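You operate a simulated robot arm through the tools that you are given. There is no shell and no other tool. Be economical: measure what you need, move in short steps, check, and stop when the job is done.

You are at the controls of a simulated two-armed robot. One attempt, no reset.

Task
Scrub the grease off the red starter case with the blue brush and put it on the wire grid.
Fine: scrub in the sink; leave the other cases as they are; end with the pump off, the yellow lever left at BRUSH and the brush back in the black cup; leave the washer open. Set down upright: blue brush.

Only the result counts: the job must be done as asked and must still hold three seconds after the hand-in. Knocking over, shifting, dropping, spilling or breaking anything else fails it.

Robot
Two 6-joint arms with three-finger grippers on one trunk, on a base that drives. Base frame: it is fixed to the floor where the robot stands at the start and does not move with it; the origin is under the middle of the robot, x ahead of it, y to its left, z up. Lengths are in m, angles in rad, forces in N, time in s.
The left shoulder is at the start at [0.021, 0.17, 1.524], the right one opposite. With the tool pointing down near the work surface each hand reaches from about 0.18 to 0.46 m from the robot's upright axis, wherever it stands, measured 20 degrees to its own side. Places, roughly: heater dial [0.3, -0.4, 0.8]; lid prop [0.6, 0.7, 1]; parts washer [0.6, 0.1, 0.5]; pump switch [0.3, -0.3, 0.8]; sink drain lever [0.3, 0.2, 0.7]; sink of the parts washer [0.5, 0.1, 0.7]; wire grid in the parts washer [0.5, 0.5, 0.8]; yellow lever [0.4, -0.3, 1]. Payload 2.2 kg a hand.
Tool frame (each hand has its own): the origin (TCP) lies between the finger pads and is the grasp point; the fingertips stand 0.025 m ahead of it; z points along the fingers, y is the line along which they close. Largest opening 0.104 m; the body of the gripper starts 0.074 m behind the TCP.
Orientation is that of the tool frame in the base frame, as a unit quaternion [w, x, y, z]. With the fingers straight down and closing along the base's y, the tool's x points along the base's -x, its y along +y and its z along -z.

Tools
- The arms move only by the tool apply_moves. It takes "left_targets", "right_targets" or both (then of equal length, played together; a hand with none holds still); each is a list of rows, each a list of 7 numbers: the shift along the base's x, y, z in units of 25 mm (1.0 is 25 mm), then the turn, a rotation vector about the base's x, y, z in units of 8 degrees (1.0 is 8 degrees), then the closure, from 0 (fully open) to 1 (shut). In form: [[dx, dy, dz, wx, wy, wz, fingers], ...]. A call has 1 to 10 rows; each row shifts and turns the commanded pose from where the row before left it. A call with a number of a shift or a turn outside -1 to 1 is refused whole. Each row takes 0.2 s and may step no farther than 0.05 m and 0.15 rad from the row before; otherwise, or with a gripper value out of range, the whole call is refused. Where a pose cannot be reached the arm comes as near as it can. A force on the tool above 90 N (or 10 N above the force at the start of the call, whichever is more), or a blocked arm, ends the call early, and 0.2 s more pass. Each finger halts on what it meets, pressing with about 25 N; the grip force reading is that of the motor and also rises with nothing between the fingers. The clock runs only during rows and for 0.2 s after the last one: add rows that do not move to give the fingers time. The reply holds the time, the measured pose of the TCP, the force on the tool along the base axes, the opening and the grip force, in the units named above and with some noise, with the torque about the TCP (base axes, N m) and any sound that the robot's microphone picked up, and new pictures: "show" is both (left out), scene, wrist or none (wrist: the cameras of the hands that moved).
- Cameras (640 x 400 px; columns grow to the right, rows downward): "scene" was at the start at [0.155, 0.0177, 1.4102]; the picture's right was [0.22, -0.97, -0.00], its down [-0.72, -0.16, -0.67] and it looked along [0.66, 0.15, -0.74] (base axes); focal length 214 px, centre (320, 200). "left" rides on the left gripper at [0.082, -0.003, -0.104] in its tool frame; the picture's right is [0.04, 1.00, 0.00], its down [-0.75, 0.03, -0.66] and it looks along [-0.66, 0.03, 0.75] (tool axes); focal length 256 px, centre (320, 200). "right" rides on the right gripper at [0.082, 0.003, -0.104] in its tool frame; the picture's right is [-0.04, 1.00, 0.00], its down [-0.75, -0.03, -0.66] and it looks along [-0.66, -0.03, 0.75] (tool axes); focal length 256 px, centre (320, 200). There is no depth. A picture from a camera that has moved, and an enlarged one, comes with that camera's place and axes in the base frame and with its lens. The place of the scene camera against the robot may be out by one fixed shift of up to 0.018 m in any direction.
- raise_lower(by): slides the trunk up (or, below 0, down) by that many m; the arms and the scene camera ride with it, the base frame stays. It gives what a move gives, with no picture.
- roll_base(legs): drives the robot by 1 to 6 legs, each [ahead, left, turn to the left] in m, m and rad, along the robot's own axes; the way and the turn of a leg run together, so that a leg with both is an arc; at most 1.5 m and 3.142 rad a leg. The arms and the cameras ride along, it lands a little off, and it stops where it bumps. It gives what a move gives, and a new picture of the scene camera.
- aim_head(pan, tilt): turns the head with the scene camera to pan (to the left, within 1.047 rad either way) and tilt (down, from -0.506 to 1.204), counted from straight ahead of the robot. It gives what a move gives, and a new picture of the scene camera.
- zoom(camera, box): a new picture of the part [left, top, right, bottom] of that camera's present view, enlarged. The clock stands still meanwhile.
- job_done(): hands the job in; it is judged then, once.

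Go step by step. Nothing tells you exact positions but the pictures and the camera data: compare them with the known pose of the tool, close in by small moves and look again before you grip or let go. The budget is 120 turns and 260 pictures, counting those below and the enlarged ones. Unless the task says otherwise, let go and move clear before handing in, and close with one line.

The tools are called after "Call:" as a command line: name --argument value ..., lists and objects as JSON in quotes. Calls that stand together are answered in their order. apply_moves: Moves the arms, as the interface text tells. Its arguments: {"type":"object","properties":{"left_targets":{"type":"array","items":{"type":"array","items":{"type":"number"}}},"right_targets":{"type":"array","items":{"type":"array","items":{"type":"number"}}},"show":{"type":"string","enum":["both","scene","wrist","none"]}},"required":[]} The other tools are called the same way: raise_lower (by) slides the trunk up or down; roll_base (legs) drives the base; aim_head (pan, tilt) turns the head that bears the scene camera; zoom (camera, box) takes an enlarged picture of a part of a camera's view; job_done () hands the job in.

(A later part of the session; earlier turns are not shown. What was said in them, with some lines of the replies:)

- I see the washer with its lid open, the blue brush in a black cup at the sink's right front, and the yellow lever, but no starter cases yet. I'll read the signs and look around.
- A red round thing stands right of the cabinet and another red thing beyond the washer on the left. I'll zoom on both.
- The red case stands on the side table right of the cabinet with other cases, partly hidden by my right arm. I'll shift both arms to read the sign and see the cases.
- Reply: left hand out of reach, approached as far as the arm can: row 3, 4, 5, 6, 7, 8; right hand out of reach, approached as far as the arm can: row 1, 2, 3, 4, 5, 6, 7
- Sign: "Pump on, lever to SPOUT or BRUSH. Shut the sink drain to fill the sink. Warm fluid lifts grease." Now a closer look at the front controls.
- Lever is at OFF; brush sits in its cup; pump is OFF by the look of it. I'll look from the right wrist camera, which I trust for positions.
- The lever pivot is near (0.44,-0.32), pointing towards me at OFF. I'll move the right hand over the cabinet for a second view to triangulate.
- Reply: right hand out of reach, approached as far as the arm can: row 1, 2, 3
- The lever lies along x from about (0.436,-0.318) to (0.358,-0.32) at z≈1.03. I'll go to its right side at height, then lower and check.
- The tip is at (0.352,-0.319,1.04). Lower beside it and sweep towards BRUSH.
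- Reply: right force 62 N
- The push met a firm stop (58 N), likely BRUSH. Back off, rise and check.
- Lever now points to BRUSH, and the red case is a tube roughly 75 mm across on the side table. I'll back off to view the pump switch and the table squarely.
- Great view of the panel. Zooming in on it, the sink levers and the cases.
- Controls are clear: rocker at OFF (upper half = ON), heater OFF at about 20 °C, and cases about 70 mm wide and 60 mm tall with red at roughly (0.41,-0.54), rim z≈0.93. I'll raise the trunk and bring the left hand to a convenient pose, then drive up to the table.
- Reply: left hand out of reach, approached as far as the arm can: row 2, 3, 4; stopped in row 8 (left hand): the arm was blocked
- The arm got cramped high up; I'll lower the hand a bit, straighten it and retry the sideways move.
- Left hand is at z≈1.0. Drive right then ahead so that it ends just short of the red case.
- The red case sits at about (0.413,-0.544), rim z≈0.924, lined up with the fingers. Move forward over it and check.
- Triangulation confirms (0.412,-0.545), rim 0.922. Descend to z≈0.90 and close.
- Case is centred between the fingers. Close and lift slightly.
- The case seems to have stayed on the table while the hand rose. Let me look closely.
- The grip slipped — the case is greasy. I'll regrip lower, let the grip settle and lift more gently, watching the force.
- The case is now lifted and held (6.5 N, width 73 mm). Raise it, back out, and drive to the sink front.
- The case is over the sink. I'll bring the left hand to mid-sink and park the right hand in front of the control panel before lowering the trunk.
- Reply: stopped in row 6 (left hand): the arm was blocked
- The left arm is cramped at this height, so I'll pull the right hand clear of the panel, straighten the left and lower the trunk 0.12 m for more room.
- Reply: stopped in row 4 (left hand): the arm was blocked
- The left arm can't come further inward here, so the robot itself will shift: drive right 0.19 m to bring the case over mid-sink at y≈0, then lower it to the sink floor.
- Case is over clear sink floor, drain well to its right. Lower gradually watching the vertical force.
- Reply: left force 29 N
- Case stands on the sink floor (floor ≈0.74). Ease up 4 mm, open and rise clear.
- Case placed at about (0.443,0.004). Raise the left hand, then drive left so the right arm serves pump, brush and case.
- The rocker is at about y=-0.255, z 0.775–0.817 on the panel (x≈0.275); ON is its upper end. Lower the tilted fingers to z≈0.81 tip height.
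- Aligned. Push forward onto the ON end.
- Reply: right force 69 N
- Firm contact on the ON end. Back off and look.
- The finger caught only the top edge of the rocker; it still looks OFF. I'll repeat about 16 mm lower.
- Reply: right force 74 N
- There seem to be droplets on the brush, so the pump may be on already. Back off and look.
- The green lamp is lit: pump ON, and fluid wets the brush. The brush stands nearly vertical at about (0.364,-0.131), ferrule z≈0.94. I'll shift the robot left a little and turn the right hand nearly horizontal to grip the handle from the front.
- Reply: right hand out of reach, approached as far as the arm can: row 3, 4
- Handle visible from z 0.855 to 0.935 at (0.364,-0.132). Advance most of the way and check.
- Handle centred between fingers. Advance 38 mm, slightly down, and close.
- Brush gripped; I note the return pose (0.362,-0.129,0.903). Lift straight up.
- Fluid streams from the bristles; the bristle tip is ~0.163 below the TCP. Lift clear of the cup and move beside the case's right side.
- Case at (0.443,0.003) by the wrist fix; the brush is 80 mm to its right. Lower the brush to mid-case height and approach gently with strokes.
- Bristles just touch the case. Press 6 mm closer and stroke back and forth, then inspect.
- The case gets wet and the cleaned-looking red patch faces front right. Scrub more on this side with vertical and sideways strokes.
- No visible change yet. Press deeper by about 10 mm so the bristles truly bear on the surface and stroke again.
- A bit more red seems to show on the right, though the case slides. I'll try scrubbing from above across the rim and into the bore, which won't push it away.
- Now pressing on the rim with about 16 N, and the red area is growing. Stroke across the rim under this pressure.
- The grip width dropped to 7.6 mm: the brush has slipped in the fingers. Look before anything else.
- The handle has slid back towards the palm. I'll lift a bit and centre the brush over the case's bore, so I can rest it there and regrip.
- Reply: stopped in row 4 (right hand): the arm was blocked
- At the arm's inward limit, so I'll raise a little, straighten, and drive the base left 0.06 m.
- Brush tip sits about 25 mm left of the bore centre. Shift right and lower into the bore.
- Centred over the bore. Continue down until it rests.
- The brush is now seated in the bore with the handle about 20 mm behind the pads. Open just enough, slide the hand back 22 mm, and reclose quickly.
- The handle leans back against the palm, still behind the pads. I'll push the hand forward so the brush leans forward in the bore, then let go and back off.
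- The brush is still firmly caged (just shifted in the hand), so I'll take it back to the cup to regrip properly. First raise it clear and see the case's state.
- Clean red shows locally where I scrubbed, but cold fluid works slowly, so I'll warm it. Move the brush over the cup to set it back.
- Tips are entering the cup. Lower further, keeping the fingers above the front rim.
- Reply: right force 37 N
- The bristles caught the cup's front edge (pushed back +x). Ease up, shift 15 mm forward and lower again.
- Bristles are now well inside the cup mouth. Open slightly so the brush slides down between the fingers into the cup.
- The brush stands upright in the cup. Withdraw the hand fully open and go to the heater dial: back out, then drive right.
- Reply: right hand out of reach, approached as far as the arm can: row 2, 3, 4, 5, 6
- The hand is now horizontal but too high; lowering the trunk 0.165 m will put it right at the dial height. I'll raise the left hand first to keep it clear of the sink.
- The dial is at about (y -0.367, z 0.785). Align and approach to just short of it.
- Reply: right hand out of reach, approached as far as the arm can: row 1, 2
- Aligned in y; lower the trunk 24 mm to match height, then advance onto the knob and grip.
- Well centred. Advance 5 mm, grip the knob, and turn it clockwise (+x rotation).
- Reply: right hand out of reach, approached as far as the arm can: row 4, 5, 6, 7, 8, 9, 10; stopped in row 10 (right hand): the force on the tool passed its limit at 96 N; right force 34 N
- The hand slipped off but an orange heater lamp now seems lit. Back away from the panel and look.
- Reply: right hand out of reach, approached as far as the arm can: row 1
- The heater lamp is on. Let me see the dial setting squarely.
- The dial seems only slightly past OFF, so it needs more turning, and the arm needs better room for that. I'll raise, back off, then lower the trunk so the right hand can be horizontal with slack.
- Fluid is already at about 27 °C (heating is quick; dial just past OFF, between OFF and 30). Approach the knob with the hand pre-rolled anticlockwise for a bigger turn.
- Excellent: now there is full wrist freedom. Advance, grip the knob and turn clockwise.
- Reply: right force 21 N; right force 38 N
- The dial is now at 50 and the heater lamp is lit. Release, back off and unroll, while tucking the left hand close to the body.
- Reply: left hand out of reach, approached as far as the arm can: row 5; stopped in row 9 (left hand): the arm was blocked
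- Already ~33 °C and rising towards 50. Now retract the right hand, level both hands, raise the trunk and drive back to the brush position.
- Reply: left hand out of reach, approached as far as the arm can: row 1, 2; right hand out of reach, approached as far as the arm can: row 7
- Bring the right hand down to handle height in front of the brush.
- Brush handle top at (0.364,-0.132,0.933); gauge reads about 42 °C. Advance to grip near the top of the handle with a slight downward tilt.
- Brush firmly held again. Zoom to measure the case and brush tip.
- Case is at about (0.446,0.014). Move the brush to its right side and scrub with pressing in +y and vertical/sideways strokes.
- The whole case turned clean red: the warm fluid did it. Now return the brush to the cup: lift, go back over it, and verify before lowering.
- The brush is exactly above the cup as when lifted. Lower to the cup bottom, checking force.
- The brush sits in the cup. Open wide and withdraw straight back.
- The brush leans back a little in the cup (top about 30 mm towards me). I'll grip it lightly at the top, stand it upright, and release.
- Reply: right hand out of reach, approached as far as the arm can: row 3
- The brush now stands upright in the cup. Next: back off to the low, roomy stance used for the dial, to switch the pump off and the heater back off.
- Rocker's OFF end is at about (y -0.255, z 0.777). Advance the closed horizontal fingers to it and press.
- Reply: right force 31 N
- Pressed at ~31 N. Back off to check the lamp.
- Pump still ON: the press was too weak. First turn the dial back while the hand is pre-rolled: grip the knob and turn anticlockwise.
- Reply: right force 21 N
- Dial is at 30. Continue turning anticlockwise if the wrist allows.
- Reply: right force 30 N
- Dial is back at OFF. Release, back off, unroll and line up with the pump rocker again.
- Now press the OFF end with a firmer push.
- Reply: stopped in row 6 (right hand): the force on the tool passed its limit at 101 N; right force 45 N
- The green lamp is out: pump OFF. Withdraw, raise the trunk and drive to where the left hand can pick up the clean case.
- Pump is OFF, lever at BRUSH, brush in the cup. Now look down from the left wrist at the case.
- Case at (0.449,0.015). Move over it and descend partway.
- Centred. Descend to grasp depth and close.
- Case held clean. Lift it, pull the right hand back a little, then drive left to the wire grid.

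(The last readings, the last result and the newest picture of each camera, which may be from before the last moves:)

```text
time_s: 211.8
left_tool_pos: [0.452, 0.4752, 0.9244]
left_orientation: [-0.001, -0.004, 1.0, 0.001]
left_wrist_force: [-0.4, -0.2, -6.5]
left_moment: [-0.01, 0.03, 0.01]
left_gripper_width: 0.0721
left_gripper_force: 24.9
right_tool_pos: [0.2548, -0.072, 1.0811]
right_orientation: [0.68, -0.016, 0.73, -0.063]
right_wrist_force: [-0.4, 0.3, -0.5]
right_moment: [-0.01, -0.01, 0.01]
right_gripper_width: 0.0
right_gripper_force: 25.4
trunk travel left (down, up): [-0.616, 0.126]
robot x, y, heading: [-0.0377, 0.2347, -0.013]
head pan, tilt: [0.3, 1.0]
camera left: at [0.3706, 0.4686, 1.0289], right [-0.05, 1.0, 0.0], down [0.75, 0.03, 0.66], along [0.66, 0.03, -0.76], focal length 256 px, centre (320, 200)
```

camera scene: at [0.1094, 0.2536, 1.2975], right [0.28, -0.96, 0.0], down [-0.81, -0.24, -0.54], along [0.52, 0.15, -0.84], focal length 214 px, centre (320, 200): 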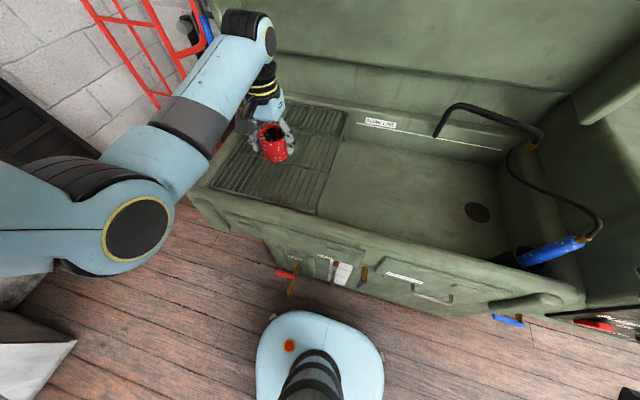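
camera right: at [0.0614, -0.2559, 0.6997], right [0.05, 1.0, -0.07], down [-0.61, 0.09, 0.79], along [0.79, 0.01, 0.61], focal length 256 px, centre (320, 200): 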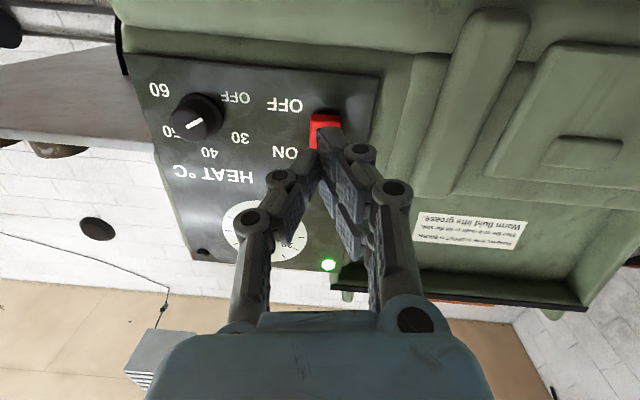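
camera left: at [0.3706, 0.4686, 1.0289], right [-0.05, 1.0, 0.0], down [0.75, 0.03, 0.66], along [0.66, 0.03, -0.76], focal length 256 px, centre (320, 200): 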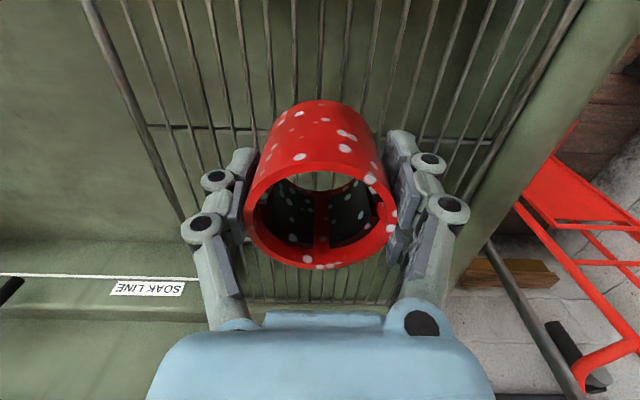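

Case is centred over the grid. Lower: quickly at first, then gently until the force shows contact.

Call:
apply_moves --left_targets '[[0, 0, -0.6, 0, 0, 0, 1], [0, 0, -0.6, 0, 0, 0, 1], [0, 0, -0.5, 0, 0, 0, 1], [0, 0, -0.3, 0, 0, 0, 1]]' --show "none"

Call:
apply_moves --left_targets '[[0, 0, -0.25, 0, 0, 0, 1], [0, 0, -0.25, 0, 0, 0, 1]]' --show "both"

```text
time_s: 212.8
left_tool_pos: [0.4525, 0.4744, 0.8787]
left_orientation: [0.005, -0.004, 1.0, 0.0]
left_wrist_force: [-0.7, 0.7, 29.3]
left_moment: [-0.07, -0.33, -0.12]
left_gripper_width: 0.0746
left_gripper_force: 25.0
right_tool_pos: [0.2529, -0.0711, 1.0823]
right_orientation: [0.68, -0.017, 0.73, -0.063]
right_wrist_force: [-0.3, 0.4, -0.1]
right_moment: [0.0, 0.02, 0.03]
right_gripper_width: 0.0002
right_gripper_force: 24.5
trunk travel left (down, up): [-0.616, 0.126]
robot x, y, heading: [-0.0333, 0.2337, -0.012]
head pan, tilt: [0.3, 1.0]
```

```text
time_s: 213.4
left_tool_pos: [0.4507, 0.4749, 0.8695]
left_orientation: [0.005, -0.003, 1.0, 0.001]
left_wrist_force: [-1.9, 7.4, 52.8]
left_moment: [0.91, 0.54, -0.3]
left_gripper_width: 0.0754
left_gripper_force: 24.7
right_tool_pos: [0.2515, -0.072, 1.0828]
right_orientation: [0.681, -0.017, 0.729, -0.062]
right_wrist_force: [0.2, 0.5, 0.3]
right_moment: [0.03, 0.01, 0.0]
right_gripper_width: 0.0001
right_gripper_force: 24.8
trunk travel left (down, up): [-0.616, 0.126]
robot x, y, heading: [-0.0389, 0.2345, -0.008]
head pan, tilt: [0.3, 1.0]
camera scene: at [0.1052, 0.2517, 1.2985], right [0.29, -0.96, 0.0], down [-0.8, -0.24, -0.54], along [0.52, 0.15, -0.84], focal length 214 px, centre (320, 200)
camera left: at [0.3687, 0.4698, 0.9727], right [-0.05, 1.0, 0.0], down [0.75, 0.03, 0.67], along [0.66, 0.03, -0.75], focal length 256 px, centre (320, 200)
```

scene: 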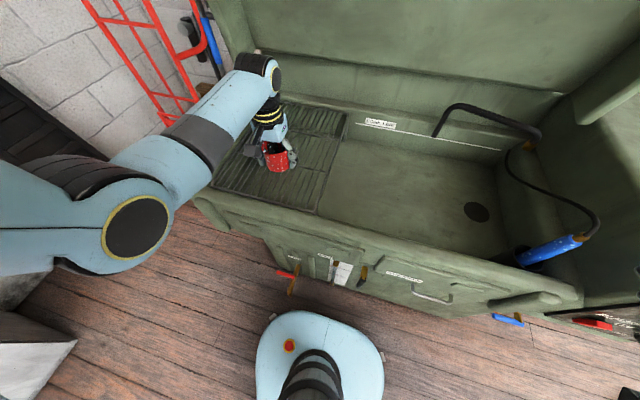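
left: 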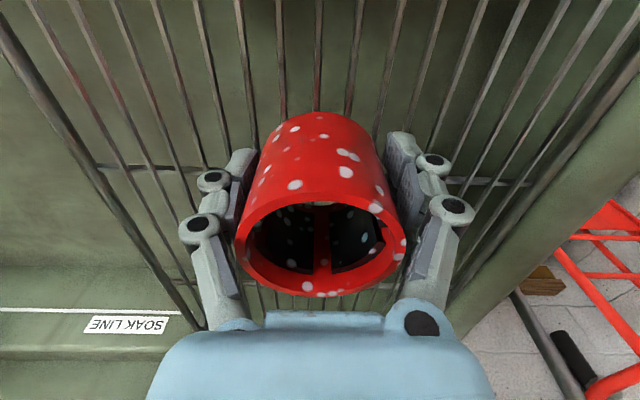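

The case is on the grid (I pressed a bit deep). Ease up 10 mm, open, and rise.

Call:
apply_moves --left_targets '[[0, 0, 0.25, 0, 0, 0, 1], [0, 0, 0.2, 0, 0, 0, 1], [0, 0, 0, 0, 0, 0, 0.1], [0, 0, 0, 0, 0, 0, 0], [0, 0, 0, 0, 0, 0, 0], [0, 0, 0.5, 0, 0, 0, 0], [0, 0, 0.8, 0, 0, 0, 0], [0, 0, 0.9, 0, 0, 0, 0], [0, 0, 0.9, 0, 0, 0, 0]]' --show "both"

```text
time_s: 215.4
left_tool_pos: [0.4499, 0.475, 0.9536]
left_orientation: [-0.001, -0.004, 1.0, 0.0]
left_wrist_force: [0.1, -0.1, -0.3]
left_moment: [-0.01, -0.02, -0.01]
left_gripper_width: 0.1041
left_gripper_force: 0.1
right_tool_pos: [0.2561, -0.0705, 1.0816]
right_orientation: [0.68, -0.017, 0.731, -0.062]
right_wrist_force: [0.5, -0.1, -0.2]
right_moment: [-0.03, 0.05, 0.03]
right_gripper_width: 0.0
right_gripper_force: 25.1
trunk travel left (down, up): [-0.616, 0.126]
robot x, y, heading: [-0.0355, 0.236, -0.014]
head pan, tilt: [0.3, 1.0]
camera scene: at [0.1088, 0.2525, 1.2977], right [0.28, -0.96, 0.0], down [-0.81, -0.24, -0.54], along [0.52, 0.15, -0.84], focal length 214 px, centre (320, 200)
camera left: at [0.3699, 0.4702, 1.0574], right [-0.05, 1.0, 0.0], down [0.75, 0.04, 0.66], along [0.66, 0.03, -0.75], focal length 256 px, centre (320, 200)
```

scene: 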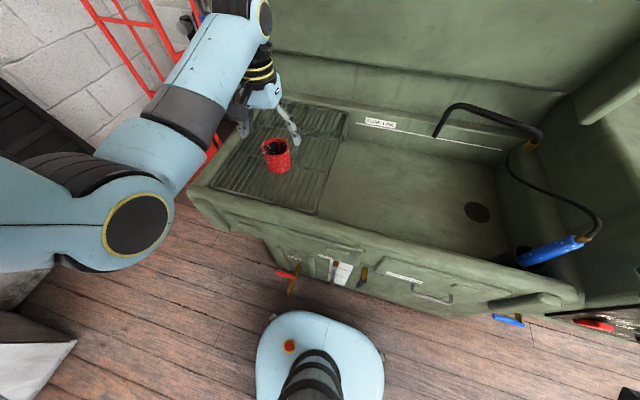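
left: 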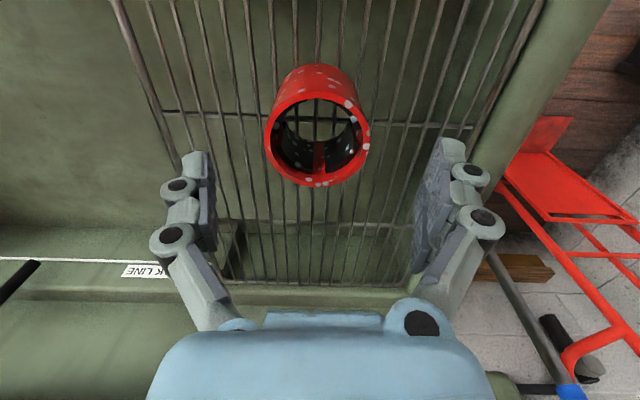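

The case stands on the grid. Final checks: case cleanliness, brush, and panel, after backing off.

Call:
roll_base --legs '[[-0.3, -0.05, 0]]'

Call:
aim_head --pan -0.1 --tilt 0.7

Call:
zoom --camera "scene" --box '[160, 80, 320, 200]'

Call:
zoom --camera "scene" --box '[360, 80, 560, 240]'

```text
time_s: 217.5
left_tool_pos: [0.1419, 0.4295, 0.9524]
left_orientation: [0.0, -0.004, 1.0, 0.0]
left_wrist_force: [-0.7, 0.5, 0.6]
left_moment: [0.0, -0.02, -0.06]
left_gripper_width: 0.1039
left_gripper_force: 0.1
right_tool_pos: [-0.0548, -0.1168, 1.0819]
right_orientation: [0.68, -0.018, 0.73, -0.062]
right_wrist_force: [-0.5, 0.1, -0.1]
right_moment: [0.02, 0.01, 0.02]
right_gripper_width: 0.0
right_gripper_force: 24.9
trunk travel left (down, up): [-0.616, 0.126]
robot x, y, heading: [-0.346, 0.1859, -0.014]
head pan, tilt: [0.3, 1.0]
camera scene: at [-0.2014, 0.2062, 1.2977], right [0.29, -0.96, 0.0], down [-0.81, -0.24, -0.54], along [0.52, 0.15, -0.84], focal length 214 px, centre (320, 200)
```

scene: 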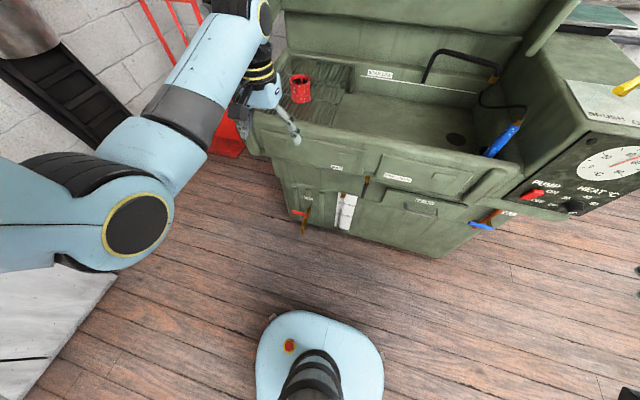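

```text
time_s: 218.3
left_tool_pos: [0.142, 0.4293, 0.9524]
left_orientation: [0.0, -0.005, 1.0, 0.0]
left_wrist_force: [0.7, 0.0, -0.5]
left_moment: [-0.03, 0.0, 0.01]
left_gripper_width: 0.1039
left_gripper_force: 0.0
right_tool_pos: [-0.0555, -0.117, 1.08]
right_orientation: [0.68, -0.017, 0.73, -0.062]
right_wrist_force: [-0.2, 0.5, -0.7]
right_moment: [0.0, 0.0, 0.01]
right_gripper_width: 0.0002
right_gripper_force: 25.3
trunk travel left (down, up): [-0.616, 0.126]
robot x, y, heading: [-0.3458, 0.1875, -0.008]
head pan, tilt: [-0.099, 0.7]
camera scene: at [-0.1828, 0.1772, 1.321], right [-0.11, -0.99, 0.0], down [-0.64, 0.07, -0.76], along [0.76, -0.08, -0.64], focal length 214 px, centre (320, 200)
```

scene: 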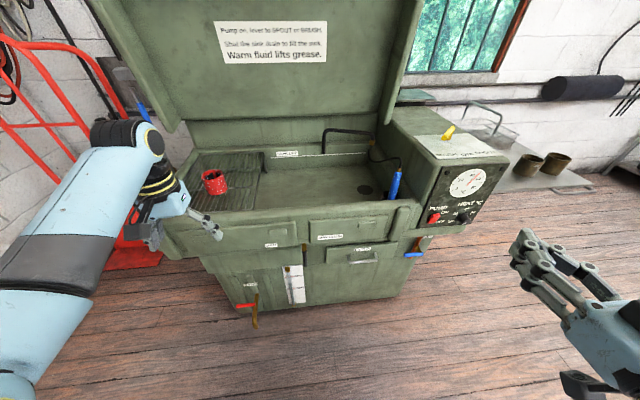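

```text
3.33 times, centred on (240, 140) of scene
camera zoom: at [-0.1828, 0.1772, 1.321], right [-0.11, -0.99, 0.0], down [-0.64, 0.07, -0.76], along [0.76, -0.08, -0.64], focal length 715 px, centre (587, 400)
```

zoom: 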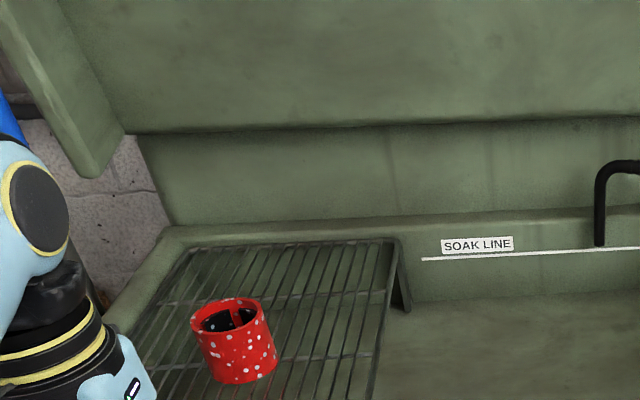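

```text
2.50 times, centred on (460, 160) of scene
camera zoom: at [-0.1828, 0.1772, 1.321], right [-0.11, -0.99, 0.0], down [-0.64, 0.07, -0.76], along [0.76, -0.08, -0.64], focal length 536 px, centre (-30, 300)
```

zoom: 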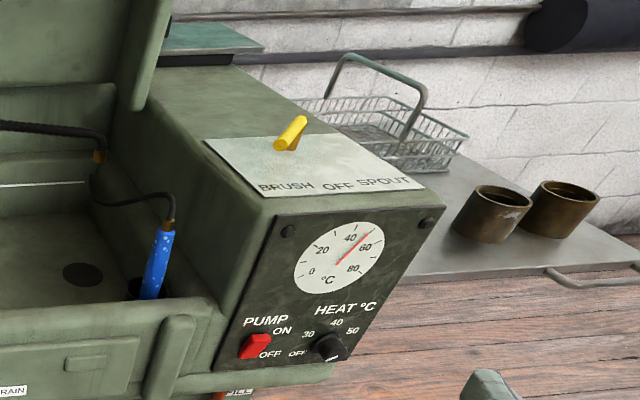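

Everything is in its final place: the case is clean and upright on the grid, the pump lamp is out, the lever is at BRUSH, the brush is in the cup, the heater is back at OFF, and the other cases are untouched. Handing in.

Call:
job_done

```text
The job is handed in.
```

The red starter case is scrubbed clean and standing on the wire grid. The pump is off, the lever is at BRUSH, the blue brush is upright in the black cup, and the washer is open. I turned the heater to 50 °C because the cold fluid wasn't lifting the grease, then set it back to OFF.
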